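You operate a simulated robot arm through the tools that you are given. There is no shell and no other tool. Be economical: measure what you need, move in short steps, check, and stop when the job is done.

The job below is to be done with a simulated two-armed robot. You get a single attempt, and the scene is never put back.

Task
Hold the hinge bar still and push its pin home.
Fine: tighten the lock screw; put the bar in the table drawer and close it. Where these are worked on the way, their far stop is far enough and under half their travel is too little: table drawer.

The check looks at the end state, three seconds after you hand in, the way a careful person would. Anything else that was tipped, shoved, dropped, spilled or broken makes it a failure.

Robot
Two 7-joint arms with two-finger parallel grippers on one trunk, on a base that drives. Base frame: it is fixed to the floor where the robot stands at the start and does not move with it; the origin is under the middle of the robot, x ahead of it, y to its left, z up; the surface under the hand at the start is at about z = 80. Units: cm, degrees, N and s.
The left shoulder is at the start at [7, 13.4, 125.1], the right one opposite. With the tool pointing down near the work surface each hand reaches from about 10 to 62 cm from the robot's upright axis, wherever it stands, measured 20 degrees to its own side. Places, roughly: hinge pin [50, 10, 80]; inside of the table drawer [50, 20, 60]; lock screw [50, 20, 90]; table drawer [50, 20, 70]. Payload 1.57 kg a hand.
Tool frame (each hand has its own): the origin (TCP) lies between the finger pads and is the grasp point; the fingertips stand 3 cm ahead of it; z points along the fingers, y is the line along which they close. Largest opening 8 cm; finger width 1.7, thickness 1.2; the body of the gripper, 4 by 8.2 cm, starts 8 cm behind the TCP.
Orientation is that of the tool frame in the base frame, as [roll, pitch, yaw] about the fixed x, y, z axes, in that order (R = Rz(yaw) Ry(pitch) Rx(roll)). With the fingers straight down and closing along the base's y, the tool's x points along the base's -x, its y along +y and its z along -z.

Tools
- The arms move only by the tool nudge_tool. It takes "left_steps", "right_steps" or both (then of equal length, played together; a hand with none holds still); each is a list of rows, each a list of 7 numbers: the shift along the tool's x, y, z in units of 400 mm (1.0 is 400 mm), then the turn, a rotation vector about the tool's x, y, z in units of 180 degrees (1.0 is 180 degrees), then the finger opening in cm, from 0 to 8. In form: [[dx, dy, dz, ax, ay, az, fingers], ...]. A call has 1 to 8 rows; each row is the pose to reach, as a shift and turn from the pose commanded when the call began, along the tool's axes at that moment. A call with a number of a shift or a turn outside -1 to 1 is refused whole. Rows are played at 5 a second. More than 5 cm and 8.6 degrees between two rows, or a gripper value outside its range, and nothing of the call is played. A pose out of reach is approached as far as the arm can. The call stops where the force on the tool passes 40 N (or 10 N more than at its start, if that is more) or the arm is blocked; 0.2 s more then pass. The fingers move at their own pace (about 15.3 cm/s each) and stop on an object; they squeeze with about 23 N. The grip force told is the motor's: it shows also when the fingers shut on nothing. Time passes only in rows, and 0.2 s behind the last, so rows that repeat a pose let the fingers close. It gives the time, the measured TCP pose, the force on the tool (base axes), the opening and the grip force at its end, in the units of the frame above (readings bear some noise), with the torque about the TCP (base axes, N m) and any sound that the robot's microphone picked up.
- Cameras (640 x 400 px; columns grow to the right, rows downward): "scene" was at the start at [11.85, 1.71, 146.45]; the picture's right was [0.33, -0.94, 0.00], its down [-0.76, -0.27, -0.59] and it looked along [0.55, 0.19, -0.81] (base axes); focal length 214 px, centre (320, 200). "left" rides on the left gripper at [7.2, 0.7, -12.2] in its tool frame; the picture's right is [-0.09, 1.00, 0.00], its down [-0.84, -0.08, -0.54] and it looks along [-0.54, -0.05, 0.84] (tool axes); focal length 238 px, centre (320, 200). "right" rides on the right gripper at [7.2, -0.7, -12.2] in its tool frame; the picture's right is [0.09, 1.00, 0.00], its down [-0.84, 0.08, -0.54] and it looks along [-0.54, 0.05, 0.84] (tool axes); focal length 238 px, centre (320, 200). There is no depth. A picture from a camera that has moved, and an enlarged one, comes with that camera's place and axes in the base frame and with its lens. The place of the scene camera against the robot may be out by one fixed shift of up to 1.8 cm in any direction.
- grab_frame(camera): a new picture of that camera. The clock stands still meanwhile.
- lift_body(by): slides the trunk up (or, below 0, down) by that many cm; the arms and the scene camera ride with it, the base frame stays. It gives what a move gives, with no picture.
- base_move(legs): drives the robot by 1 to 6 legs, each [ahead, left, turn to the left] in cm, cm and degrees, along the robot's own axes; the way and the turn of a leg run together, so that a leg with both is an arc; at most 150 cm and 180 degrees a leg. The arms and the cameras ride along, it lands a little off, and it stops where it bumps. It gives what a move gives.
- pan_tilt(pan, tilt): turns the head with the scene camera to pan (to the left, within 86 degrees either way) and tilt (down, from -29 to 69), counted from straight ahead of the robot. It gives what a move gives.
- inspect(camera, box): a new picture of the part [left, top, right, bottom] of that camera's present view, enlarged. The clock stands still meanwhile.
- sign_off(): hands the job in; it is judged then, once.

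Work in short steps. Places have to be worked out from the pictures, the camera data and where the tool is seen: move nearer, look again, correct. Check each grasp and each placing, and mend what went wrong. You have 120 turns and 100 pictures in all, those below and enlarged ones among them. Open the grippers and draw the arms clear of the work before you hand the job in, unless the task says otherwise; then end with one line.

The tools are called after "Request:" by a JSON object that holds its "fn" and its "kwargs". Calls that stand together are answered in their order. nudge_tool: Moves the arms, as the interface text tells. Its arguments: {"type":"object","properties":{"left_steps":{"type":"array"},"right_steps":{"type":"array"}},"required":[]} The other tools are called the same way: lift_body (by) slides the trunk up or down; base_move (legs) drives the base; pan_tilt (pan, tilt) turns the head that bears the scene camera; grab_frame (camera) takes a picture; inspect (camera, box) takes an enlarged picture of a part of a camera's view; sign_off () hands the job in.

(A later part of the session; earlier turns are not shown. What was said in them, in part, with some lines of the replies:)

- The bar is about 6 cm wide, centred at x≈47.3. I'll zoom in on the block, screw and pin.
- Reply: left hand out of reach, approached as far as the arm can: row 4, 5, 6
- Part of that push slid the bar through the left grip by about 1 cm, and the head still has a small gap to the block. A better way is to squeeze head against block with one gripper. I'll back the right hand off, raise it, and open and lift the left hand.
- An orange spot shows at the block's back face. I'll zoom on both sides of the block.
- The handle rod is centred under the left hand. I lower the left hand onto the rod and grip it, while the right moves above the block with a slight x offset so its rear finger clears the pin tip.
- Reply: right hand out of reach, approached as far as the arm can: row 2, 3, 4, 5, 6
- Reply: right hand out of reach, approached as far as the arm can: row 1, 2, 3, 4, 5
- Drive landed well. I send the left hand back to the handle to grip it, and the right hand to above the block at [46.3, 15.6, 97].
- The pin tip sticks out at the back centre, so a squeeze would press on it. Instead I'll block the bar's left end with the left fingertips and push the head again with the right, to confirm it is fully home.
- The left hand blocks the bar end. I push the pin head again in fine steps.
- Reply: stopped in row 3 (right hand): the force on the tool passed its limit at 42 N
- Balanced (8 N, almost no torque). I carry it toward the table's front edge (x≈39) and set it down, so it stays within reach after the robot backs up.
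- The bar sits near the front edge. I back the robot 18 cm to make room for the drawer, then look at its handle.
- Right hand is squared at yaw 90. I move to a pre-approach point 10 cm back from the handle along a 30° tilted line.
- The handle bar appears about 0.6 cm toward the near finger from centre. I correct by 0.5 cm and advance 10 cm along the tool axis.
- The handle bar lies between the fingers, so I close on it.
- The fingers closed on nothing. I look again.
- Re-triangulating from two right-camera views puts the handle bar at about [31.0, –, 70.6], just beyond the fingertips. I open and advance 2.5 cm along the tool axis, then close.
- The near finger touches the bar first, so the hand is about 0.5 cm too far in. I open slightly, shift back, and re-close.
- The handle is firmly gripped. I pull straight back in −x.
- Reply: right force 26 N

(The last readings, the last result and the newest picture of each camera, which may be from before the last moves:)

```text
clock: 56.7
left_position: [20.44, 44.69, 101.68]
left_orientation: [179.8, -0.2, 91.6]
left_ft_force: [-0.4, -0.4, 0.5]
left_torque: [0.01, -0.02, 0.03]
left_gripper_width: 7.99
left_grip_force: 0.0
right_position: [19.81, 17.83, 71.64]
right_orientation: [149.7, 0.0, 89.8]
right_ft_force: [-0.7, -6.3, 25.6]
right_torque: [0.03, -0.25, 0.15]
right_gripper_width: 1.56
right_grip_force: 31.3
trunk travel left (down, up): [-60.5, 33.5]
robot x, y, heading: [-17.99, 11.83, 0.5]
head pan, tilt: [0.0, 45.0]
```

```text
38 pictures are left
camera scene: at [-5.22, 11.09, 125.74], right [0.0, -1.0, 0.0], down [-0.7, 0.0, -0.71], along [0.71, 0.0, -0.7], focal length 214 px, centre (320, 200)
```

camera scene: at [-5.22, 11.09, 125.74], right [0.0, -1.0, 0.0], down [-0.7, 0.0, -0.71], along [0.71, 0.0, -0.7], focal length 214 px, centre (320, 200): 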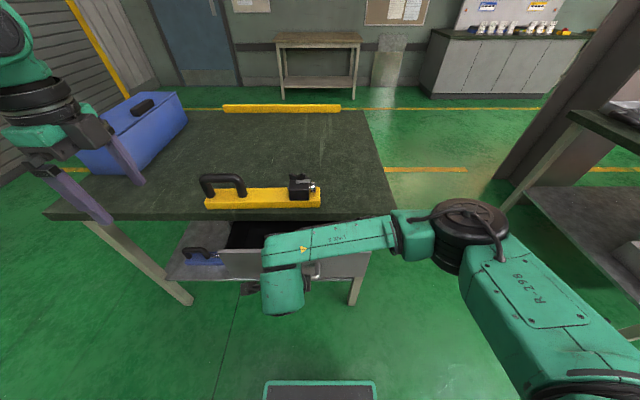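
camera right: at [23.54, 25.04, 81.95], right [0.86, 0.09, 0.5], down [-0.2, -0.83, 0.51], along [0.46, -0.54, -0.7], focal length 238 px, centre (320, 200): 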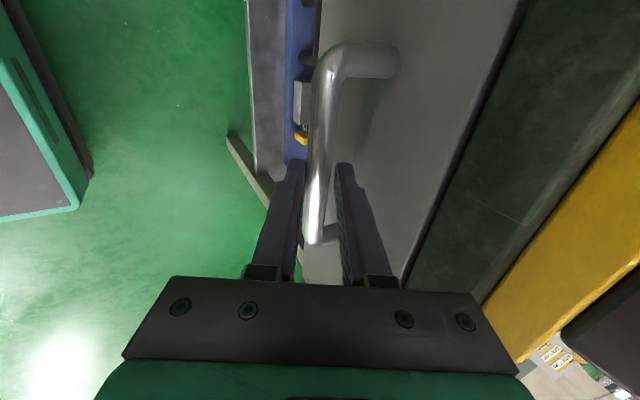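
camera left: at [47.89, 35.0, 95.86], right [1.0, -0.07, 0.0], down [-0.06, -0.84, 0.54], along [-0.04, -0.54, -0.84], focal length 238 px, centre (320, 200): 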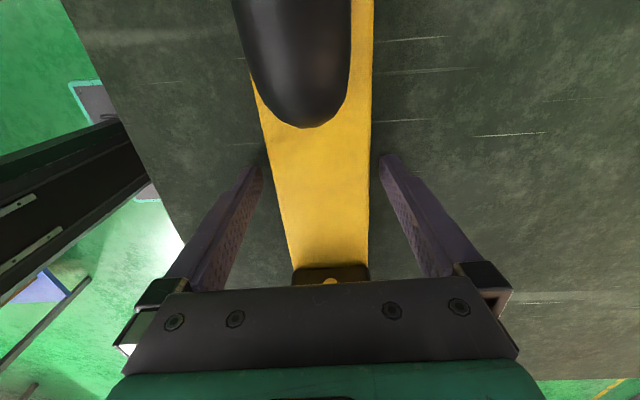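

The drawer is open 10 cm. I continue pulling, easing up slightly in z.

Request:
{"fn": "nudge_tool", "kwargs": {"right_steps": [[0, -0.05, -0.036, 0, 0, 0, 0.3], [0, -0.107, -0.07, 0, 0, 0, 0.3], [0, -0.165, -0.103, 0, 0, 0, 0.3], [0, -0.22, -0.135, 0, 0, 0, 0.3], [0, -0.25, -0.152, 0, 0, 0, 0.3]]}}

Request:
{"fn": "grab_frame", "kwargs": {"camera": "scene"}}

```text
clock: 57.9
left_position: [20.91, 44.96, 101.23]
left_orientation: [-179.8, -0.1, 91.6]
left_ft_force: [-0.2, 0.5, -0.4]
left_torque: [0.02, 0.02, 0.01]
left_gripper_width: 7.99
left_grip_force: 0.0
right_position: [9.49, 17.79, 71.9]
right_orientation: [149.6, 0.2, 88.1]
right_ft_force: [1.2, 10.8, -20.4]
right_torque: [-0.23, 0.09, 0.51]
right_gripper_width: 1.62
right_grip_force: 31.7
trunk travel left (down, up): [-60.5, 33.5]
robot x, y, heading: [-17.67, 12.17, 0.2]
head pan, tilt: [0.0, 45.0]
```

```text
37 pictures are left
camera scene: at [-4.61, 11.56, 125.63], right [0.0, -1.0, 0.0], down [-0.71, 0.0, -0.71], along [0.71, 0.0, -0.71], focal length 214 px, centre (320, 200)
```

scene: 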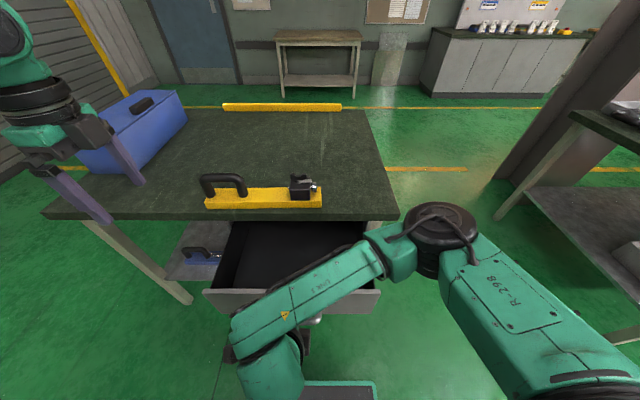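

The drawer is open about 20 cm. I release the handle and withdraw the right hand up and back, then to the side.

Request:
{"fn": "nudge_tool", "kwargs": {"right_steps": [[0, 0, 0, 0, 0, 0, 2.5], [0, 0, 0, 0, 0, 0, 3.6], [0, 0, -0.05, 0, 0, 0, 3.6], [0, 0, -0.12, 0, 0, 0, 3.6], [-0.05, 0.05, -0.2, 0.03, 0, 0, 3.6], [-0.1, 0.11, -0.28, 0.06, 0, 0, 3.6], [-0.18, 0.17, -0.35, 0.1, 0, 0, 3.6], [-0.26, 0.22, -0.42, 0.14, 0, 0, 3.6]]}}

Request:
{"fn": "grab_frame", "kwargs": {"camera": "scene"}}

```text
clock: 59.7
left_position: [20.67, 44.79, 101.53]
left_orientation: [-179.9, -0.3, 91.5]
left_ft_force: [-0.3, 0.2, 0.3]
left_torque: [-0.02, 0.05, 0.02]
left_gripper_width: 8.0
left_grip_force: 0.1
right_position: [7.35, 7.66, 90.87]
right_orientation: [175.2, 0.0, 90.1]
right_ft_force: [0.1, -0.4, 0.2]
right_torque: [0.03, -0.02, 0.0]
right_gripper_width: 3.59
right_grip_force: 0.0
trunk travel left (down, up): [-60.5, 33.5]
robot x, y, heading: [-17.77, 12.53, -0.2]
head pan, tilt: [0.0, 45.0]
```

```text
36 pictures are left
camera scene: at [-4.87, 11.09, 125.68], right [0.0, -1.0, 0.0], down [-0.71, 0.0, -0.71], along [0.71, 0.0, -0.71], focal length 214 px, centre (320, 200)
```

scene: 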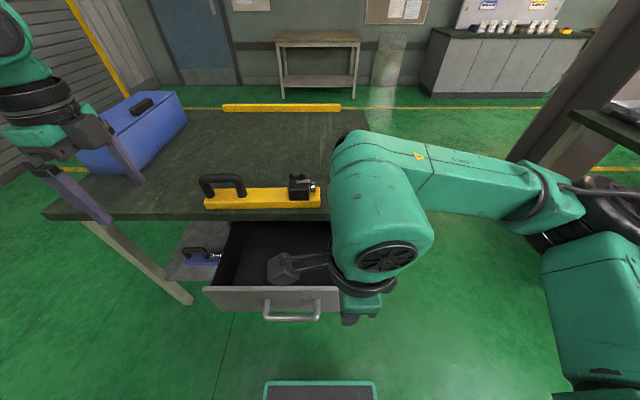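

The drawer stays open and its interior is clear. I move the right arm aside and bring the left hand back above the bar.

Request:
{"fn": "nudge_tool", "kwargs": {"right_steps": [[-0.09, 0, -0.04, 0, 0, 0, 3.6], [-0.18, 0, -0.08, 0, 0, 0, 3.6], [-0.27, 0, -0.12, 0, 0, 0, 3.6], [-0.36, 0, -0.16, 0, 0, 0, 3.6], [-0.45, 0.02, -0.2, 0, 0, 0, 3.6], [-0.53, 0.05, -0.2, 0, 0, 0, 3.6]], "left_steps": [[-0.0725, 0.0765, 0, 0, 0, 0, 8], [-0.145, 0.153, 0, 0, 0, 0, 8], [-0.2175, 0.2295, 0, 0, 0, 0, 8], [-0.29, 0.306, 0.03, 0, 0, 0, 8], [-0.3625, 0.3825, 0.06, 0, 0, 0, 8], [-0.435, 0.459, 0.1, 0, 0, 0, 8]]}}

Request:
{"fn": "grab_frame", "kwargs": {"camera": "left"}}

Request:
{"fn": "grab_frame", "kwargs": {"camera": "scene"}}

```text
clock: 61.1
left_position: [35.66, 30.12, 96.79]
left_orientation: [179.9, -0.3, 91.6]
left_ft_force: [0.2, 0.1, -1.0]
left_torque: [0.0, 0.0, -0.02]
left_gripper_width: 7.98
left_grip_force: 0.1
left hand out of reach, approached as far as the arm can: row 5, 6
right_position: [8.53, -12.88, 98.8]
right_orientation: [175.2, 0.1, 89.9]
right_ft_force: [0.2, 0.4, 0.2]
right_torque: [-0.01, -0.01, 0.01]
right_gripper_width: 3.61
right_grip_force: 0.1
right hand out of reach, approached as far as the arm can: row 6
trunk travel left (down, up): [-60.5, 33.5]
robot x, y, heading: [-17.91, 11.72, 0.2]
head pan, tilt: [0.0, 45.0]
```

```text
35 pictures are left
camera left: at [36.17, 37.38, 109.16], right [1.0, -0.06, 0.0], down [-0.05, -0.84, 0.54], along [-0.03, -0.54, -0.84], focal length 238 px, centre (320, 200)
```

left: 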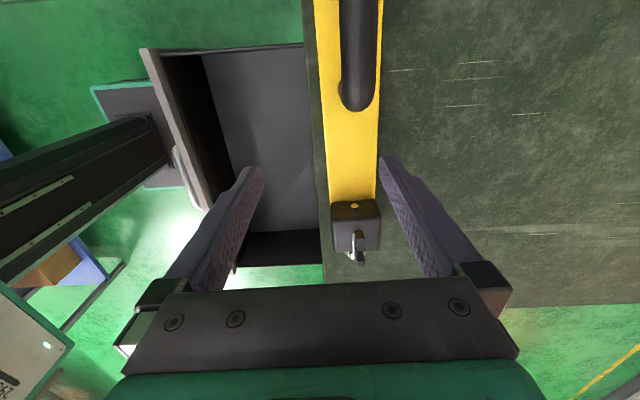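

```text
34 pictures are left
camera scene: at [-4.92, 11.15, 125.69], right [0.0, -1.0, 0.0], down [-0.71, 0.0, -0.71], along [0.71, 0.0, -0.71], focal length 214 px, centre (320, 200)
```

scene: 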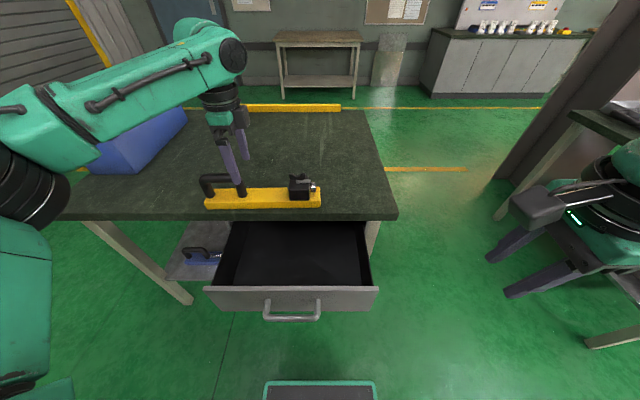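

The left arm is about 3.5 cm short of reach. I drive forward 7 cm, which still leaves room before the drawer.

Request:
{"fn": "base_move", "kwargs": {"legs": [[7, 0, 0]]}}

```text
clock: 62.1
left_position: [42.73, 30.21, 96.73]
left_orientation: [179.9, -0.1, 91.5]
left_ft_force: [0.3, 0.1, 0.4]
left_torque: [-0.02, -0.02, -0.02]
left_gripper_width: 8.0
left_grip_force: 0.1
right_position: [15.65, -12.89, 98.86]
right_orientation: [175.1, 0.3, 89.7]
right_ft_force: [0.3, 0.2, -0.5]
right_torque: [-0.03, 0.02, -0.01]
right_gripper_width: 3.59
right_grip_force: 0.1
trunk travel left (down, up): [-60.5, 33.5]
robot x, y, heading: [-11.13, 11.83, 0.1]
head pan, tilt: [0.0, 45.0]
```

Now I go above the bar at [39.15, 27.4] and down around it.

Request:
{"fn": "nudge_tool", "kwargs": {"left_steps": [[-0.068, -0.091, 0, 0, 0, 0, 8], [-0.068, -0.091, 0.1, 0, 0, 0, 8], [-0.068, -0.091, 0.19, 0, 0, 0, 8], [-0.068, -0.091, 0.23, 0, 0, 0, 8], [-0.068, -0.091, 0.23, 0, 0, 0, 8]]}}

Request:
{"fn": "grab_frame", "kwargs": {"camera": "left"}}

```text
clock: 63.4
left_position: [39.34, 27.44, 87.52]
left_orientation: [179.9, -0.3, 91.7]
left_ft_force: [0.1, -0.4, -0.3]
left_torque: [0.01, -0.02, -0.02]
left_gripper_width: 8.0
left_grip_force: 0.1
right_position: [15.62, -12.79, 99.1]
right_orientation: [175.1, 0.3, 89.8]
right_ft_force: [-0.4, -0.3, -0.5]
right_torque: [-0.01, 0.03, 0.02]
right_gripper_width: 3.58
right_grip_force: 0.1
trunk travel left (down, up): [-60.5, 33.5]
robot x, y, heading: [-10.89, 12.11, -0.1]
head pan, tilt: [0.0, 45.0]
```

```text
33 pictures are left
camera left: at [39.76, 34.69, 99.8], right [1.0, -0.07, 0.0], down [-0.06, -0.84, 0.54], along [-0.03, -0.54, -0.84], focal length 238 px, centre (320, 200)
```

left: 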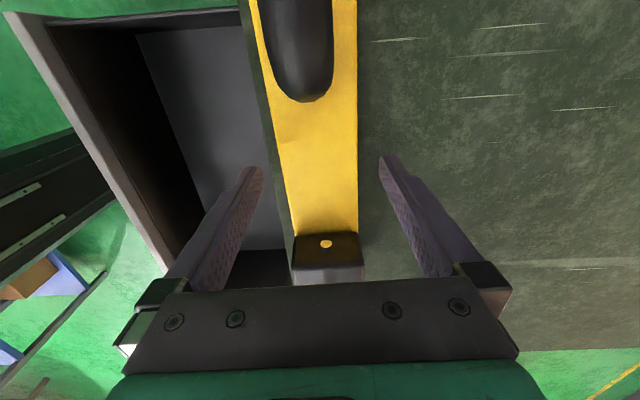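

Centred. I lower, grip, and lift.

Request:
{"fn": "nudge_tool", "kwargs": {"left_steps": [[0, 0, 0.06, 0, 0, 0, 8], [0, 0, 0.098, 0, 0, 0, 8], [0, 0, 0.098, 0, 0, 0, 6], [0, 0, 0.098, 0, 0, 0, 5], [0, 0, 0.098, 0, 0, 0, 5], [0, 0, 0.05, 0, 0, 0, 5], [0, 0, -0.05, 0, 0, 0, 5], [0, 0, -0.15, 0, 0, 0, 5]]}}

```text
clock: 65.2
left_position: [39.43, 27.45, 93.64]
left_orientation: [-179.8, -0.1, 91.6]
left_ft_force: [0.4, 0.1, -8.0]
left_torque: [0.06, 0.02, 0.02]
left_gripper_width: 5.98
left_grip_force: 23.1
right_position: [15.73, -12.78, 98.94]
right_orientation: [175.2, 0.3, 89.8]
right_ft_force: [-0.2, 0.1, 0.1]
right_torque: [0.01, 0.01, -0.02]
right_gripper_width: 3.61
right_grip_force: 0.0
trunk travel left (down, up): [-60.5, 33.5]
robot x, y, heading: [-10.85, 11.68, -0.2]
head pan, tilt: [0.0, 45.0]
```

Bar lifted cleanly (8 N). I carry it over the open drawer, centred at about [24.5, 17.4].

Request:
{"fn": "nudge_tool", "kwargs": {"left_steps": [[-0.048, -0.076, 0, 0, 0, 0, 5], [-0.096, -0.152, 0, 0, 0, 0, 5], [-0.145, -0.228, 0, 0, 0, 0, 5], [-0.193, -0.304, 0, 0, 0, 0, 5], [-0.241, -0.3795, 0, 0, 0, 0, 5], [-0.241, -0.3795, 0, 0, 0, 0, 5]]}}

Request:
{"fn": "grab_frame", "kwargs": {"camera": "left"}}

Request:
{"fn": "grab_frame", "kwargs": {"camera": "scene"}}

Request:
{"fn": "grab_frame", "kwargs": {"camera": "right"}}

```text
clock: 66.5
left_position: [24.37, 17.29, 93.29]
left_orientation: [179.9, -0.1, 91.6]
left_ft_force: [-0.1, -0.5, -8.0]
left_torque: [0.05, 0.03, 0.03]
left_gripper_width: 5.98
left_grip_force: 23.3
right_position: [15.64, -12.87, 98.91]
right_orientation: [175.2, 0.4, 89.8]
right_ft_force: [0.4, 0.2, 0.2]
right_torque: [0.02, 0.04, -0.01]
right_gripper_width: 3.62
right_grip_force: 0.0
trunk travel left (down, up): [-60.5, 33.5]
robot x, y, heading: [-11.05, 11.62, 0.1]
head pan, tilt: [0.0, 45.0]
```

```text
32 pictures are left
camera left: at [24.91, 24.61, 105.71], right [1.0, -0.07, 0.0], down [-0.05, -0.84, 0.54], along [-0.04, -0.54, -0.84], focal length 238 px, centre (320, 200)
```

left: 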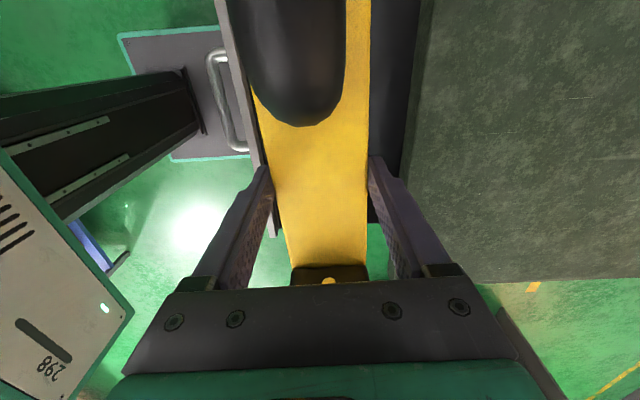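

```text
31 pictures are left
camera scene: at [2.34, 11.31, 125.66], right [0.0, -1.0, 0.0], down [-0.71, 0.0, -0.71], along [0.71, 0.0, -0.71], focal length 214 px, centre (320, 200)
```

scene: 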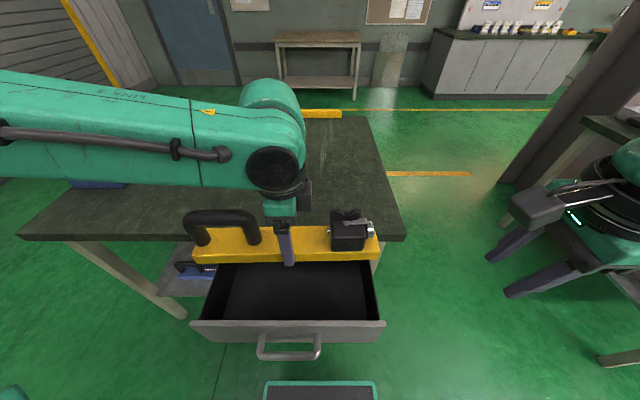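

```text
30 pictures are left
camera right: at [13.95, -5.54, 110.98], right [0.99, 0.09, 0.08], down [0.03, -0.83, 0.55], along [0.12, -0.55, -0.83], focal length 238 px, centre (320, 200)
```

right: 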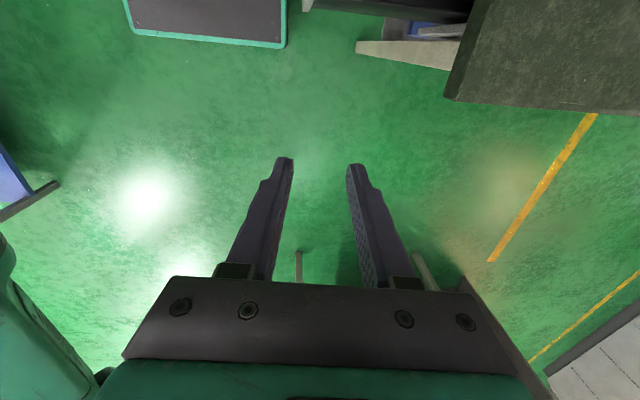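

The bar is centred over the drawer in both directions. To keep the forearm clear of the table I raise the trunk 15 cm, then lower the hand in stages.

Request:
{"fn": "lift_body", "kwargs": {"by": 15}}

Request:
{"fn": "nudge_tool", "kwargs": {"left_steps": [[0, 0, 0.1, 0, 0, 0, 5], [0, 0, 0.2, 0, 0, 0, 5], [0, 0, 0.3, 0, 0, 0, 5], [0, 0, 0.4, 0, 0, 0, 5], [0, 0, 0.5, 0, 0, 0, 5], [0, 0, 0.58, 0, 0, 0, 5]]}}

Request:
{"fn": "grab_frame", "kwargs": {"camera": "scene"}}

Request:
{"fn": "grab_frame", "kwargs": {"camera": "left"}}

```text
clock: 68.3
left_position: [24.48, 17.42, 108.34]
left_orientation: [179.9, -0.2, 91.5]
left_ft_force: [0.0, -0.4, -8.2]
left_torque: [0.06, 0.0, -0.01]
left_gripper_width: 5.99
left_grip_force: 22.5
right_position: [15.7, -12.78, 113.96]
right_orientation: [175.3, 0.3, 89.8]
right_ft_force: [0.2, 0.4, -0.2]
right_torque: [-0.02, 0.03, 0.01]
right_gripper_width: 3.58
right_grip_force: 0.2
trunk travel left (down, up): [-75.5, 18.5]
robot x, y, heading: [-11.03, 11.88, -0.1]
head pan, tilt: [0.0, 45.0]
```

```text
clock: 69.7
left_position: [23.34, 20.27, 87.29]
left_orientation: [-180.0, -0.3, 91.5]
left_ft_force: [0.2, 0.5, -8.5]
left_torque: [0.08, 0.0, 0.02]
left_gripper_width: 5.98
left_grip_force: 23.0
left hand out of reach, approached as far as the arm can: row 5, 6
right_position: [15.69, -12.72, 114.05]
right_orientation: [175.1, 0.4, 89.8]
right_ft_force: [0.0, -0.1, -0.2]
right_torque: [-0.01, -0.01, 0.02]
right_gripper_width: 3.58
right_grip_force: 0.1
trunk travel left (down, up): [-75.5, 18.5]
robot x, y, heading: [-11.02, 11.87, 0.2]
head pan, tilt: [0.0, 45.0]
```

```text
29 pictures are left
camera scene: at [2.31, 11.34, 140.66], right [0.0, -1.0, 0.0], down [-0.71, 0.0, -0.71], along [0.71, 0.0, -0.71], focal length 214 px, centre (320, 200)
```

scene: 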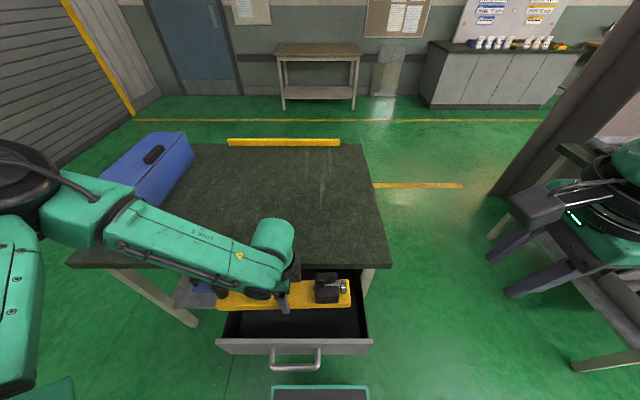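

```text
28 pictures are left
camera left: at [23.89, 27.54, 99.6], right [1.0, -0.07, 0.0], down [-0.06, -0.84, 0.54], along [-0.04, -0.54, -0.84], focal length 238 px, centre (320, 200)
```

left: 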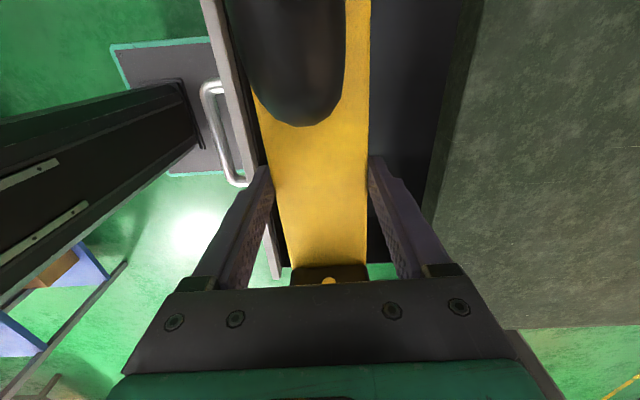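

The higher shoulder limits downward reach. The forearm runs over x≈25, clear of the table, so I'll raise the hand, re-centre, and lower the trunk 22 cm instead.

Request:
{"fn": "nudge_tool", "kwargs": {"left_steps": [[0, 0, -0.09, 0, 0, 0, 5], [-0.018, 0.007, -0.18, 0, 0, 0, 5], [-0.036, 0.014, -0.27, 0, 0, 0, 5], [-0.054, 0.02, -0.36, 0, 0, 0, 5], [-0.0725, 0.027, -0.45, 0, 0, 0, 5]]}}

Request:
{"fn": "lift_body", "kwargs": {"by": -22}}

Request:
{"fn": "grab_frame", "kwargs": {"camera": "scene"}}

```text
clock: 70.9
left_position: [24.8, 17.36, 105.32]
left_orientation: [-179.9, 0.0, 91.4]
left_ft_force: [0.6, 0.3, -8.8]
left_torque: [0.05, -0.01, -0.01]
left_gripper_width: 5.99
left_grip_force: 22.9
right_position: [15.7, -12.87, 113.79]
right_orientation: [175.2, 0.3, 89.9]
right_ft_force: [-0.6, -0.4, -0.4]
right_torque: [0.01, -0.02, 0.01]
right_gripper_width: 3.61
right_grip_force: 0.0
trunk travel left (down, up): [-75.5, 18.5]
robot x, y, heading: [-10.79, 12.04, 0.1]
head pan, tilt: [0.0, 45.0]
```

```text
clock: 73.2
left_position: [24.82, 17.48, 83.37]
left_orientation: [-180.0, -0.3, 91.5]
left_ft_force: [-0.4, 0.1, -7.9]
left_torque: [0.04, -0.02, 0.05]
left_gripper_width: 6.0
left_grip_force: 23.0
right_position: [15.8, -12.76, 91.97]
right_orientation: [175.2, 0.3, 89.8]
right_ft_force: [-0.7, 0.2, -0.5]
right_torque: [-0.04, 0.04, -0.02]
right_gripper_width: 3.6
right_grip_force: 0.1
trunk travel left (down, up): [-53.5, 40.5]
robot x, y, heading: [-10.77, 12.35, -0.1]
head pan, tilt: [0.0, 45.0]
```

```text
27 pictures are left
camera scene: at [2.28, 11.28, 118.67], right [0.0, -1.0, 0.0], down [-0.71, 0.0, -0.71], along [0.71, 0.0, -0.71], focal length 214 px, centre (320, 200)
```

scene: 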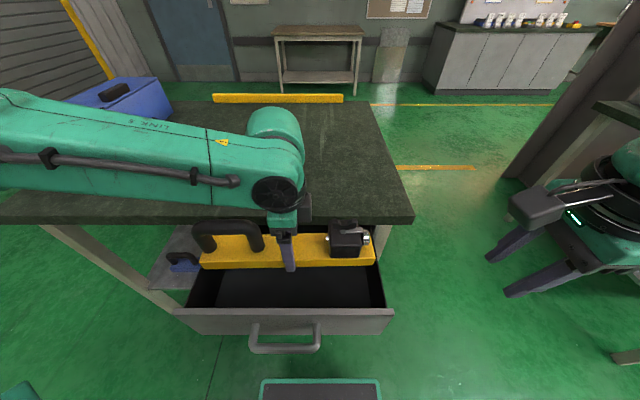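

I zoom to check the side clearances between bar ends and drawer walls.

Request:
{"fn": "inspect", "kwargs": {"camera": "scene", "box": [160, 200, 420, 360]}}

```text
2.46 times, centred on (290, 280) of scene
camera zoom: at [2.28, 11.28, 118.67], right [0.0, -1.0, 0.0], down [-0.71, 0.0, -0.71], along [0.71, 0.0, -0.71], focal length 528 px, centre (394, 3)
```

zoom: 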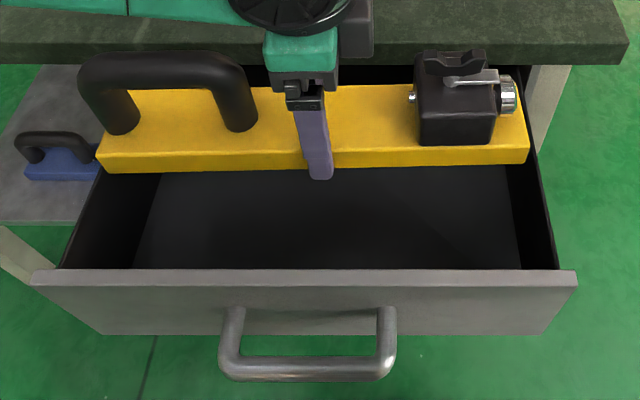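

About 1.5–2 cm clearance each side. I lower into the drawer to TCP z≈72.

Request:
{"fn": "nudge_tool", "kwargs": {"left_steps": [[0, 0.0, 0.07, 0, 0, 0, 5], [0, 0.0, 0.14, 0, 0, 0, 5], [0, 0.0, 0.21, 0, 0, 0, 5], [0, 0.0, 0.28, 0, 0, 0, 5]]}}

Request:
{"fn": "inspect", "kwargs": {"camera": "scene", "box": [120, 100, 460, 360]}}

```text
clock: 74.2
left_position: [24.91, 17.53, 71.97]
left_orientation: [179.9, -0.2, 91.6]
left_ft_force: [0.1, 0.2, -8.5]
left_torque: [0.06, 0.0, -0.01]
left_gripper_width: 5.94
left_grip_force: 23.1
right_position: [15.69, -12.72, 91.87]
right_orientation: [175.2, 0.2, 89.7]
right_ft_force: [0.9, -1.6, -0.8]
right_torque: [-0.01, 0.01, 0.02]
right_gripper_width: 3.6
right_grip_force: 0.0
trunk travel left (down, up): [-53.5, 40.5]
robot x, y, heading: [-10.88, 12.02, 0.2]
head pan, tilt: [0.0, 45.0]
```

```text
1.54 times, centred on (290, 230) of scene
camera zoom: at [2.35, 11.31, 118.66], right [0.0, -1.0, 0.0], down [-0.71, 0.0, -0.71], along [0.71, 0.0, -0.71], focal length 330 px, centre (366, 154)
```

zoom: 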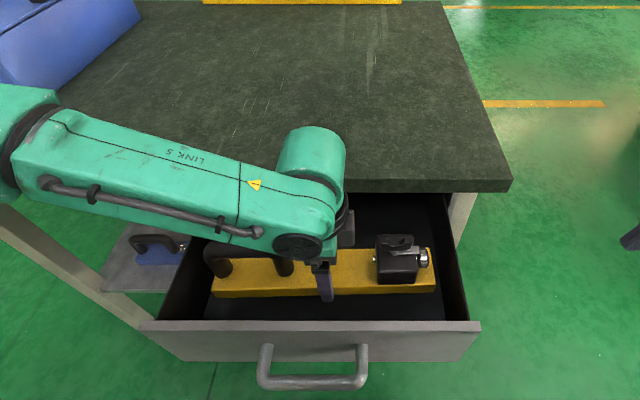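

The bar is inside with clearance. I lower in small steps until it touches the drawer floor.

Request:
{"fn": "nudge_tool", "kwargs": {"left_steps": [[0, 0, 0.0125, 0, 0, 0, 5], [0, 0, 0.025, 0, 0, 0, 5], [0, 0, 0.0375, 0, 0, 0, 5], [0, 0, 0.05, 0, 0, 0, 5]]}}

```text
clock: 75.2
left_position: [24.85, 17.77, 70.2]
left_orientation: [-180.0, -0.1, 91.6]
left_ft_force: [-1.0, 0.3, -8.5]
left_torque: [0.07, -0.01, 0.02]
left_gripper_width: 5.98
left_grip_force: 23.3
right_position: [15.65, -12.83, 91.89]
right_orientation: [175.2, 0.3, 89.7]
right_ft_force: [-0.1, 0.6, 0.1]
right_torque: [-0.01, 0.03, 0.01]
right_gripper_width: 3.62
right_grip_force: 0.1
trunk travel left (down, up): [-53.5, 40.5]
robot x, y, heading: [-10.99, 11.94, 0.3]
head pan, tilt: [0.0, 45.0]
```

No contact yet, so I continue down.

Request:
{"fn": "nudge_tool", "kwargs": {"left_steps": [[0, 0, 0.01, 0, 0, 0, 5], [0, 0, 0.02, 0, 0, 0, 5], [0, 0, 0.03, 0, 0, 0, 5]]}}

```text
clock: 76.0
left_position: [24.77, 18.24, 69.29]
left_orientation: [179.9, -0.1, 91.5]
left_ft_force: [0.6, 0.6, -8.9]
left_torque: [0.06, 0.01, 0.02]
left_gripper_width: 6.0
left_grip_force: 22.8
left hand out of reach, approached as far as the arm can: row 1, 2, 3
right_position: [15.75, -12.8, 91.97]
right_orientation: [175.2, 0.3, 89.8]
right_ft_force: [-0.2, 0.0, 0.4]
right_torque: [0.01, -0.03, -0.02]
right_gripper_width: 3.61
right_grip_force: 0.2
trunk travel left (down, up): [-53.5, 40.5]
robot x, y, heading: [-10.87, 11.92, -0.0]
head pan, tilt: [0.0, 45.0]
```

At the reach limit again, so I finish with the trunk, 1 cm at a time.

Request:
{"fn": "lift_body", "kwargs": {"by": -1}}

Request:
{"fn": "inspect", "kwargs": {"camera": "scene", "box": [140, 200, 420, 360]}}

```text
clock: 76.6
left_position: [24.64, 18.25, 68.27]
left_orientation: [-180.0, -0.1, 91.5]
left_ft_force: [-0.9, -0.1, -8.4]
left_torque: [0.08, 0.02, 0.05]
left_gripper_width: 5.98
left_grip_force: 22.8
right_position: [15.68, -12.76, 91.06]
right_orientation: [175.2, 0.3, 89.8]
right_ft_force: [-0.4, 0.4, 0.7]
right_torque: [0.0, -0.01, 0.02]
right_gripper_width: 3.6
right_grip_force: 0.0
trunk travel left (down, up): [-52.5, 41.5]
robot x, y, heading: [-10.92, 12.08, 0.2]
head pan, tilt: [0.0, 45.0]
```

```text
2.29 times, centred on (280, 280) of scene
camera zoom: at [2.28, 11.28, 117.66], right [0.0, -1.0, 0.0], down [-0.71, 0.0, -0.71], along [0.71, 0.0, -0.71], focal length 490 px, centre (411, 17)
```

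zoom: 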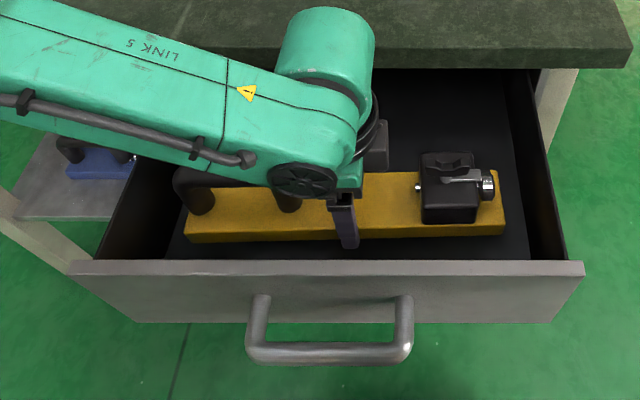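

Still clear and no contact. I lower another centimetre.

Request:
{"fn": "lift_body", "kwargs": {"by": -1}}

```text
clock: 77.2
left_position: [24.84, 18.2, 67.26]
left_orientation: [-180.0, -0.1, 91.5]
left_ft_force: [0.2, -0.6, -8.8]
left_torque: [0.05, 0.02, 0.0]
left_gripper_width: 5.98
left_grip_force: 22.7
right_position: [15.7, -12.82, 89.92]
right_orientation: [175.2, 0.3, 89.8]
right_ft_force: [0.2, 0.2, 0.5]
right_torque: [0.02, -0.03, -0.01]
right_gripper_width: 3.6
right_grip_force: 0.1
trunk travel left (down, up): [-51.5, 42.5]
robot x, y, heading: [-11.06, 11.89, 0.3]
head pan, tilt: [0.0, 45.0]
```

Request:
{"fn": "lift_body", "kwargs": {"by": -1}}

```text
clock: 77.8
left_position: [24.71, 18.31, 66.41]
left_orientation: [179.6, 0.0, 91.6]
left_ft_force: [0.6, 3.3, 16.4]
left_torque: [0.07, 0.52, 0.0]
left_gripper_width: 6.01
left_grip_force: 23.5
right_position: [15.48, -12.81, 89.08]
right_orientation: [175.1, 0.3, 89.8]
right_ft_force: [-0.2, 0.2, 0.1]
right_torque: [-0.01, 0.02, 0.01]
right_gripper_width: 3.59
right_grip_force: 0.0
trunk travel left (down, up): [-50.5, 43.5]
robot x, y, heading: [-11.04, 12.61, -0.1]
head pan, tilt: [0.0, 45.0]
```

The bar rests on the drawer floor (force reversed). I open the gripper and lift straight up.

Request:
{"fn": "nudge_tool", "kwargs": {"left_steps": [[0, 0, 0, 0, 0, 0, 6.5], [0, 0, 0, 0, 0, 0, 7.6], [0, 0, 0, 0, 0, 0, 7.6], [0, 0, -0.05, 0, 0, 0, 7.6], [0, 0, -0.12, 0, 0, 0, 7.6], [0, 0, -0.22, 0, 0, 0, 7.6], [0, 0, -0.34, 0, 0, 0, 7.6], [0, 0, -0.46, 0, 0, 0, 7.6]]}}

Request:
{"fn": "grab_frame", "kwargs": {"camera": "left"}}

Request:
{"fn": "inspect", "kwargs": {"camera": "scene", "box": [120, 150, 440, 360]}}

```text
clock: 79.6
left_position: [24.32, 18.3, 85.02]
left_orientation: [179.9, 0.0, 91.5]
left_ft_force: [0.1, 0.2, 0.3]
left_torque: [-0.02, 0.01, -0.03]
left_gripper_width: 7.59
left_grip_force: 0.0
right_position: [15.42, -12.83, 88.91]
right_orientation: [175.2, 0.3, 89.8]
right_ft_force: [-0.1, -0.4, 0.3]
right_torque: [0.02, -0.04, 0.02]
right_gripper_width: 3.61
right_grip_force: 0.1
trunk travel left (down, up): [-50.5, 43.5]
robot x, y, heading: [-10.98, 11.92, 0.0]
head pan, tilt: [0.0, 45.0]
```

```text
23 pictures are left
camera left: at [24.96, 25.47, 97.25], right [1.0, -0.07, 0.0], down [-0.06, -0.84, 0.54], along [-0.03, -0.54, -0.84], focal length 238 px, centre (320, 200)
```

left: 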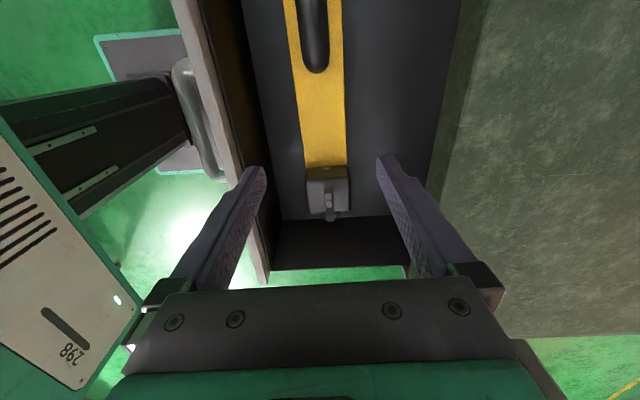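

```text
1.90 times, centred on (280, 255) of scene
camera zoom: at [2.11, 11.23, 115.68], right [0.0, -1.0, 0.0], down [-0.71, 0.0, -0.71], along [0.71, 0.0, -0.71], focal length 408 px, centre (396, 95)
```

zoom: 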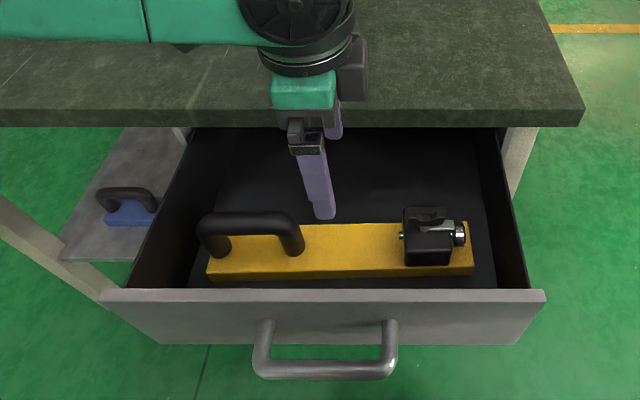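

The bar lies flat and fully inside the drawer. I clear the left arm up and to the left, then back the base 10 cm to make room for pushing the drawer shut.

Request:
{"fn": "nudge_tool", "kwargs": {"left_steps": [[0, 0, -0.1, 0, 0, 0, 7.6], [0, 0, -0.2, 0, 0, 0, 7.6], [0.1, 0, -0.26, 0, 0, 0, 7.6], [0.21, 0, -0.3, 0, 0, 0, 7.6], [0.33, 0, -0.3, 0, 0, 0, 7.6], [0.45, 0, -0.3, 0, 0, 0, 7.6], [0.57, 0, -0.3, 0, 0, 0, 7.6]]}}

Request:
{"fn": "base_move", "kwargs": {"legs": [[-10, 0, 0]]}}

Request:
{"fn": "grab_frame", "kwargs": {"camera": "scene"}}

```text
clock: 81.2
left_position: [24.18, 41.09, 96.74]
left_orientation: [-180.0, -0.2, 91.6]
left_ft_force: [0.2, 0.1, -0.1]
left_torque: [-0.04, -0.02, -0.01]
left_gripper_width: 7.62
left_grip_force: 0.1
right_position: [15.75, -12.62, 89.09]
right_orientation: [175.1, 0.4, 89.9]
right_ft_force: [0.0, -0.1, -0.7]
right_torque: [-0.03, 0.0, 0.01]
right_gripper_width: 3.6
right_grip_force: 0.2
trunk travel left (down, up): [-50.5, 43.5]
robot x, y, heading: [-10.67, 11.53, -0.0]
head pan, tilt: [0.0, 45.0]
```

```text
clock: 82.3
left_position: [14.04, 40.92, 96.84]
left_orientation: [179.8, -0.3, 91.7]
left_ft_force: [-0.8, 0.5, 0.2]
left_torque: [-0.04, -0.03, -0.06]
left_gripper_width: 7.58
left_grip_force: 0.1
right_position: [5.68, -12.72, 89.02]
right_orientation: [175.1, 0.3, 89.9]
right_ft_force: [-0.6, -0.3, 0.4]
right_torque: [0.01, -0.01, 0.02]
right_gripper_width: 3.6
right_grip_force: 0.0
trunk travel left (down, up): [-50.5, 43.5]
robot x, y, heading: [-20.88, 11.88, 0.1]
head pan, tilt: [0.0, 45.0]
```

```text
21 pictures are left
camera scene: at [-7.77, 11.27, 115.68], right [0.0, -1.0, 0.0], down [-0.71, 0.0, -0.71], along [0.71, 0.0, -0.71], focal length 214 px, centre (320, 200)
```

scene: 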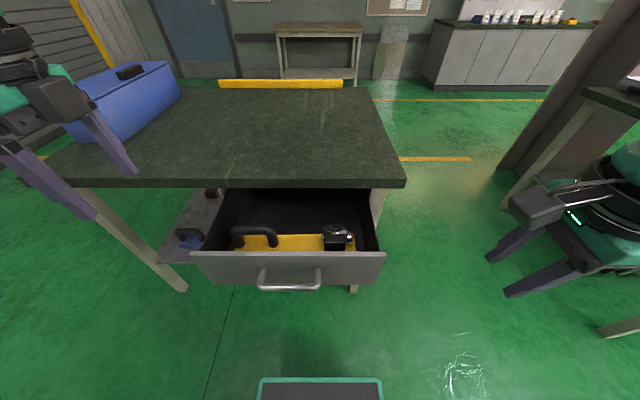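

The drawer is open with the bar inside. I bring the right hand, fingers closed and tilted about 30°, in front of the drawer handle at a safe height.

Request:
{"fn": "nudge_tool", "kwargs": {"right_steps": [[0.1, -0.006, 0, -0.02, 0, 0, 2], [0.2, -0.012, 0, -0.04, 0, 0, 0], [0.31, -0.018, 0, -0.06, 0, 0, 0], [0.42, -0.024, 0, -0.08, 0, 0, 0], [0.535, -0.03, 0, -0.1, 0, 0, 0], [0.65, -0.036, 0, -0.12, 0, 0, 0], [0.763, -0.042, 0, -0.139, 0, 0, 0]]}}

Request:
{"fn": "grab_frame", "kwargs": {"camera": "right"}}

Request:
{"fn": "grab_frame", "kwargs": {"camera": "left"}}

```text
clock: 83.9
left_position: [14.12, 41.08, 96.63]
left_orientation: [180.0, -0.1, 91.7]
left_ft_force: [0.1, 0.1, -0.1]
left_torque: [-0.02, -0.01, 0.01]
left_gripper_width: 7.58
left_grip_force: 0.0
right_position: [3.88, 18.06, 88.74]
right_orientation: [149.9, 0.3, 89.9]
right_ft_force: [-1.5, 0.1, 0.5]
right_torque: [-0.04, 0.0, 0.02]
right_gripper_width: 0.0
right_grip_force: 21.8
trunk travel left (down, up): [-50.5, 43.5]
robot x, y, heading: [-20.99, 11.93, 0.2]
head pan, tilt: [0.0, 45.0]
```

```text
20 pictures are left
camera right: at [-2.92, 25.28, 98.87], right [0.86, 0.09, 0.5], down [-0.21, -0.83, 0.51], along [0.46, -0.55, -0.7], focal length 238 px, centre (320, 200)
```

right: 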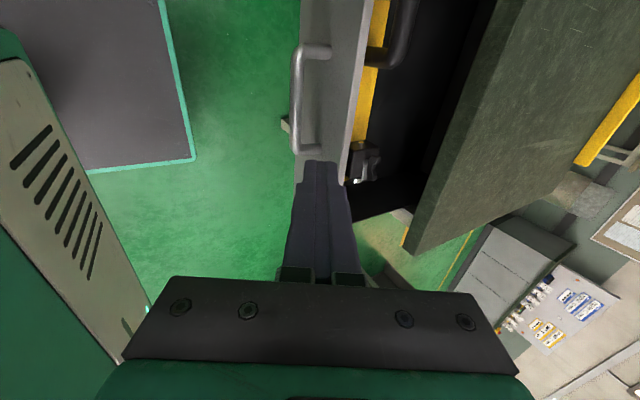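

```text
19 pictures are left
camera left: at [14.58, 48.44, 109.02], right [1.0, -0.06, 0.0], down [-0.05, -0.84, 0.54], along [-0.03, -0.54, -0.84], focal length 238 px, centre (320, 200)
```

left: 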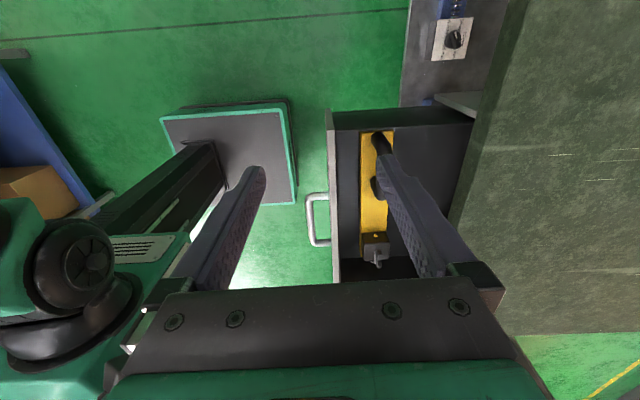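

The handle bar is now near x≈11.5–12. I reduce the tilt to 15° and lower in front of it to TCP z≈72.

Request:
{"fn": "nudge_tool", "kwargs": {"right_steps": [[-0.002, -0.049, 0.092, 0.021, 0, 0, 0], [-0.003, -0.098, 0.184, 0.042, 0, 0, 0], [-0.004, -0.147, 0.277, 0.063, 0, 0, 0], [-0.005, -0.196, 0.369, 0.083, 0, 0, 0]]}}

Request:
{"fn": "grab_frame", "kwargs": {"camera": "left"}}

Request:
{"fn": "grab_frame", "kwargs": {"camera": "right"}}

```text
clock: 84.9
left_position: [14.24, 40.96, 96.84]
left_orientation: [-180.0, -0.2, 91.7]
left_ft_force: [-0.2, 0.1, -0.6]
left_torque: [0.0, 0.01, -0.02]
left_gripper_width: 7.61
left_grip_force: 0.1
right_position: [4.61, 17.23, 71.72]
right_orientation: [165.1, 0.2, 90.0]
right_ft_force: [-0.2, 0.0, -0.9]
right_torque: [-0.01, 0.01, 0.01]
right_gripper_width: 0.0
right_grip_force: 21.1
trunk travel left (down, up): [-50.5, 43.5]
robot x, y, heading: [-20.67, 12.08, 0.4]
head pan, tilt: [0.0, 45.0]
```

```text
18 pictures are left
camera left: at [14.7, 48.25, 109.05], right [1.0, -0.06, 0.0], down [-0.05, -0.84, 0.54], along [-0.03, -0.54, -0.84], focal length 238 px, centre (320, 200)
```

left: 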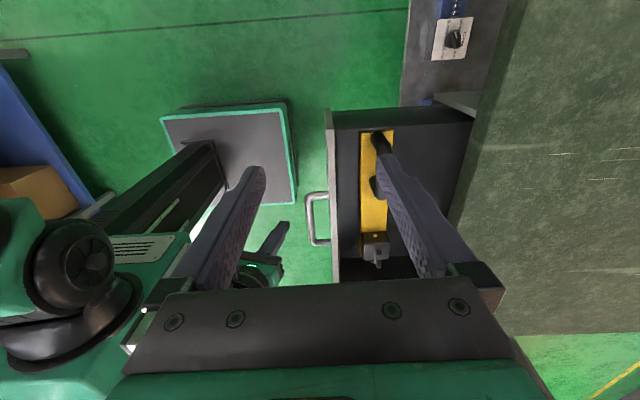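

```text
17 pictures are left
camera right: at [0.71, 24.36, 83.29], right [0.96, 0.09, 0.25], down [-0.06, -0.83, 0.55], along [0.26, -0.54, -0.8], focal length 238 px, centre (320, 200)
```

right: 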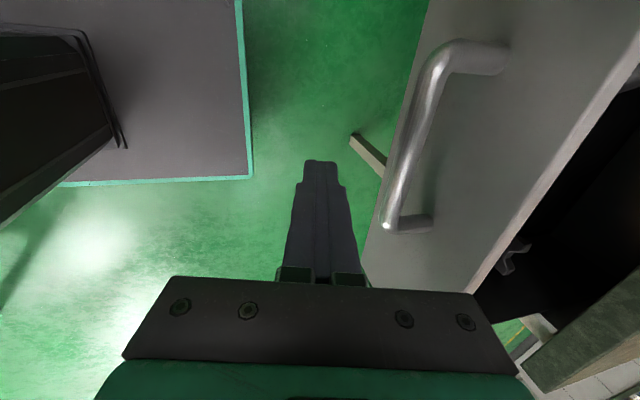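

The closed fingers sit in front of the handle. I push in +x gently at 2.5 cm per row.

Request:
{"fn": "nudge_tool", "kwargs": {"right_steps": [[0, 0.06, 0.016, 0, 0, 0, 0], [0, 0.12, 0.032, 0, 0, 0, 0], [0, 0.18, 0.048, 0, 0, 0, 0], [0, 0.24, 0.064, 0, 0, 0, 0], [0, 0.3, 0.08, 0, 0, 0, 0], [0, 0.36, 0.096, 0, 0, 0, 0]]}}

Request:
{"fn": "grab_frame", "kwargs": {"camera": "right"}}

```text
clock: 86.3
left_position: [14.22, 41.03, 96.75]
left_orientation: [-180.0, -0.1, 91.7]
left_ft_force: [-0.7, -0.7, 0.6]
left_torque: [0.01, 0.02, 0.0]
left_gripper_width: 7.61
left_grip_force: 0.0
right_position: [19.69, 17.47, 71.75]
right_orientation: [165.1, 0.3, 90.0]
right_ft_force: [-0.4, 0.1, -0.5]
right_torque: [0.0, -0.01, 0.01]
right_gripper_width: 0.0
right_grip_force: 21.6
trunk travel left (down, up): [-50.5, 43.5]
robot x, y, heading: [-20.7, 11.81, 0.5]
head pan, tilt: [0.0, 45.0]
```

```text
16 pictures are left
camera right: at [15.82, 24.65, 83.42], right [0.96, 0.09, 0.26], down [-0.07, -0.83, 0.55], along [0.27, -0.54, -0.8], focal length 238 px, centre (320, 200)
```

right: 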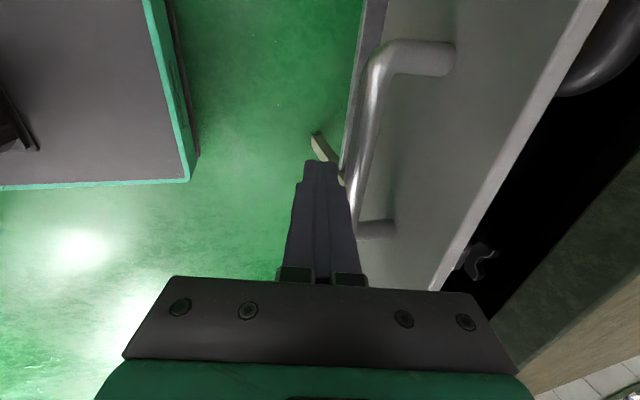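

The handle is moving with the hand. I continue at a gentler pace to the closed position.

Request:
{"fn": "nudge_tool", "kwargs": {"right_steps": [[0, 0.045, 0.012, 0, 0, 0, 0], [0, 0.09, 0.024, 0, 0, 0, 0], [0, 0.135, 0.036, 0, 0, 0, 0], [0, 0.175, 0.047, 0, 0, 0, 0], [0, 0.2, 0.054, 0, 0, 0, 0], [0, 0.22, 0.059, 0, 0, 0, 0]]}}

Request:
{"fn": "grab_frame", "kwargs": {"camera": "left"}}

Request:
{"fn": "grab_frame", "kwargs": {"camera": "right"}}

```text
clock: 87.7
left_position: [14.15, 41.04, 96.79]
left_orientation: [180.0, -0.2, 91.7]
left_ft_force: [-0.3, 0.4, 0.5]
left_torque: [-0.02, 0.0, -0.02]
left_gripper_width: 7.61
left_grip_force: 0.0
right_position: [28.6, 17.48, 71.87]
right_orientation: [165.0, 0.3, 90.1]
right_ft_force: [-5.0, -1.0, -1.3]
right_torque: [0.02, 0.05, 0.01]
right_gripper_width: 0.01
right_grip_force: 21.3
trunk travel left (down, up): [-50.5, 43.5]
robot x, y, heading: [-20.88, 11.87, 0.4]
head pan, tilt: [0.0, 45.0]
```

```text
15 pictures are left
camera left: at [14.54, 48.25, 109.1], right [1.0, -0.06, 0.0], down [-0.05, -0.84, 0.54], along [-0.03, -0.54, -0.84], focal length 238 px, centre (320, 200)
```

left: 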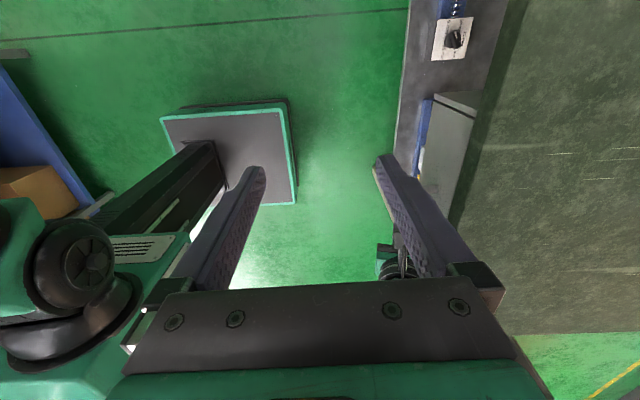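

```text
14 pictures are left
camera right: at [24.67, 24.65, 83.41], right [0.96, 0.09, 0.26], down [-0.06, -0.83, 0.55], along [0.26, -0.54, -0.8], focal length 238 px, centre (320, 200)
```

right: 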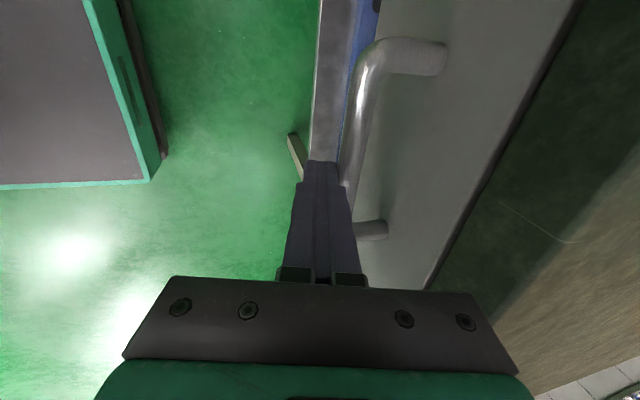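

The drawer is nearly or fully shut. I push a little further in fine steps to feel the stop.

Request:
{"fn": "nudge_tool", "kwargs": {"right_steps": [[0, 0.008, 0.002, 0, 0, 0, 0], [0, 0.016, 0.004, 0, 0, 0, 0], [0, 0.024, 0.006, 0, 0, 0, 0], [0, 0.032, 0.009, 0, 0, 0, 0], [0, 0.04, 0.011, 0, 0, 0, 0]]}}

```text
clock: 88.4
left_position: [13.88, 40.91, 96.93]
left_orientation: [179.9, -0.3, 91.7]
left_ft_force: [-0.6, -0.2, -0.1]
left_torque: [0.05, 0.03, 0.01]
left_gripper_width: 7.59
left_grip_force: 0.0
right_position: [28.61, 17.42, 71.8]
right_orientation: [165.9, 0.4, 90.2]
right_ft_force: [-13.3, -3.7, 4.0]
right_torque: [-0.08, 0.14, -0.09]
right_gripper_width: 0.01
right_grip_force: 21.0
trunk travel left (down, up): [-50.5, 43.5]
robot x, y, heading: [-21.03, 12.19, 0.2]
head pan, tilt: [0.0, 45.0]
stopped in row 3 (right hand): the force on the tool passed its limit at 44 N (the readings are from after the stop); the commanded pose is now the measured one
```

Hard stop at 44 N, so the drawer is shut. I withdraw the right hand back, up and to the side.

Request:
{"fn": "nudge_tool", "kwargs": {"right_steps": [[0, -0.0966, -0.026, 0, 0, 0, 0], [0, -0.193, -0.052, 0, 0, 0, 0], [0, -0.167, -0.149, 0, 0, 0, 0], [0, -0.141, -0.245, 0, 0, 0, 0], [-0.08, -0.115, -0.3, 0, 0, 0, 2], [-0.19, -0.115, -0.3, 0, 0, 0, 4], [-0.3, -0.115, -0.3, 0, 0, 0, 6], [-0.41, -0.115, -0.3, 0, 0, 0, 8]]}}

Request:
{"fn": "grab_frame", "kwargs": {"camera": "scene"}}

Request:
{"fn": "inspect", "kwargs": {"camera": "scene", "box": [180, 150, 420, 300]}}

```text
clock: 90.2
left_position: [13.94, 40.69, 96.95]
left_orientation: [179.9, -0.2, 91.8]
left_ft_force: [-0.2, 0.1, 0.2]
left_torque: [0.01, 0.0, 0.0]
left_gripper_width: 7.61
left_grip_force: 0.0
right_position: [21.37, 0.96, 82.31]
right_orientation: [165.7, 0.4, 90.1]
right_ft_force: [-0.3, 0.9, 0.3]
right_torque: [0.04, 0.0, -0.01]
right_gripper_width: 8.03
right_grip_force: 0.0
trunk travel left (down, up): [-50.5, 43.5]
robot x, y, heading: [-20.92, 11.92, 0.0]
head pan, tilt: [0.0, 45.0]
```

```text
13 pictures are left
camera scene: at [-7.82, 11.12, 115.68], right [0.0, -1.0, 0.0], down [-0.71, 0.0, -0.71], along [0.71, 0.0, -0.71], focal length 214 px, centre (320, 200)
```

scene: 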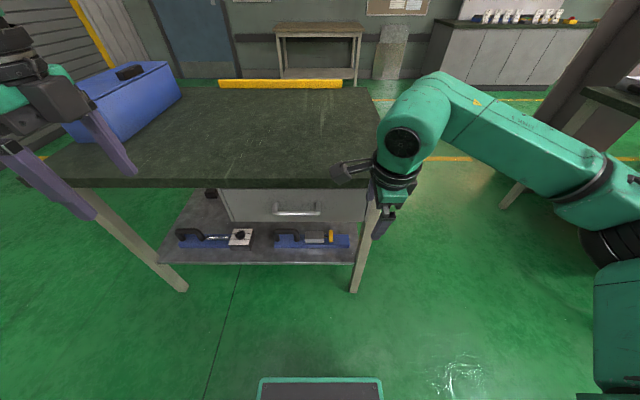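

```text
2.67 times, centred on (300, 225) of scene
camera zoom: at [-7.82, 11.12, 115.68], right [0.0, -1.0, 0.0], down [-0.71, 0.0, -0.71], along [0.71, 0.0, -0.71], focal length 572 px, centre (373, 133)
```

zoom: 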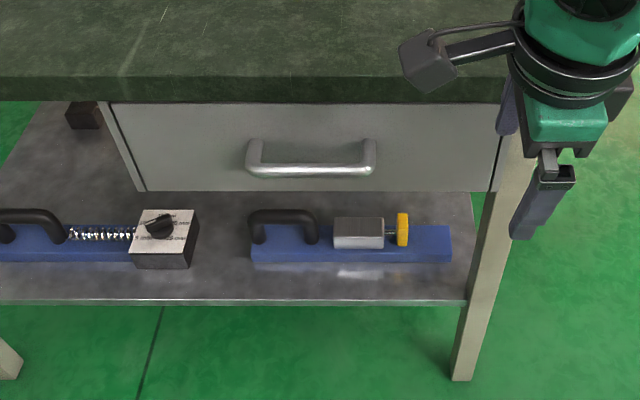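

The drawer is flush and the other items are untouched. I back the base 15 cm so both open hands stand well clear.

Request:
{"fn": "base_move", "kwargs": {"legs": [[-15, 0, 0]]}}

Request:
{"fn": "grab_frame", "kwargs": {"camera": "scene"}}

```text
clock: 91.6
left_position: [-1.13, 40.92, 96.66]
left_orientation: [179.9, -0.2, 91.6]
left_ft_force: [-0.3, -0.3, 0.9]
left_torque: [0.02, -0.03, -0.02]
left_gripper_width: 7.58
left_grip_force: 0.1
right_position: [6.22, 0.94, 82.31]
right_orientation: [165.8, 0.6, 90.1]
right_ft_force: [0.5, 1.0, 0.1]
right_torque: [0.0, 0.01, 0.01]
right_gripper_width: 8.0
right_grip_force: 0.0
trunk travel left (down, up): [-50.5, 43.5]
robot x, y, heading: [-36.3, 11.97, -0.0]
head pan, tilt: [0.0, 45.0]
```

```text
11 pictures are left
camera scene: at [-22.99, 11.2, 115.68], right [0.0, -1.0, 0.0], down [-0.71, 0.0, -0.71], along [0.71, 0.0, -0.71], focal length 214 px, centre (320, 200)
```

scene: 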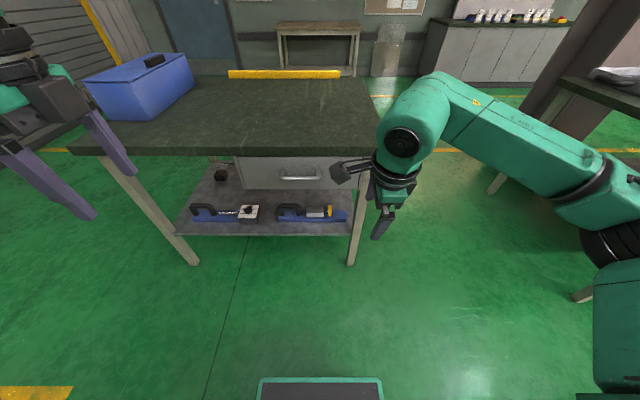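

Everything is clear; I check the dark object on the shelf behind the drawer once before handing in.

Request:
{"fn": "inspect", "kwargs": {"camera": "scene", "box": [180, 140, 380, 260]}}

```text
3.20 times, centred on (280, 200) of scene
camera zoom: at [-22.99, 11.2, 115.68], right [0.0, -1.0, 0.0], down [-0.71, 0.0, -0.71], along [0.71, 0.0, -0.71], focal length 686 px, centre (448, 200)
```

zoom: 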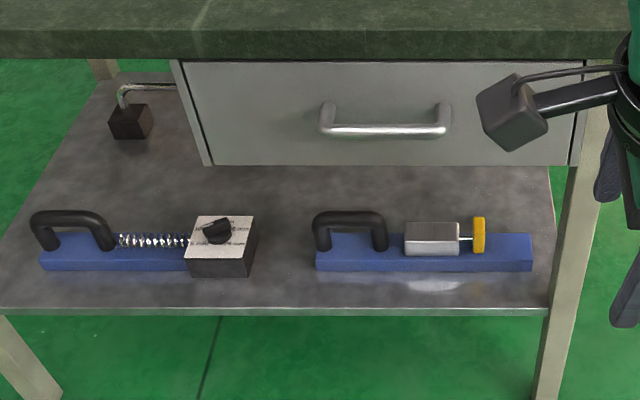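

That is a separate fixture with a crank that was already on the shelf before I closed the drawer. The bar is in the shut drawer with its pin home and the screw tight, so I hand in.

Request:
{"fn": "sign_off", "kwargs": {}}

```text
The job is handed in.
```

The pin is pushed home, the lock screw is tightened, and the bar is in the closed table drawer; during the first push the bar slid about 1 cm through the grip, so I blocked its end and pushed the pin again to a hard stop.
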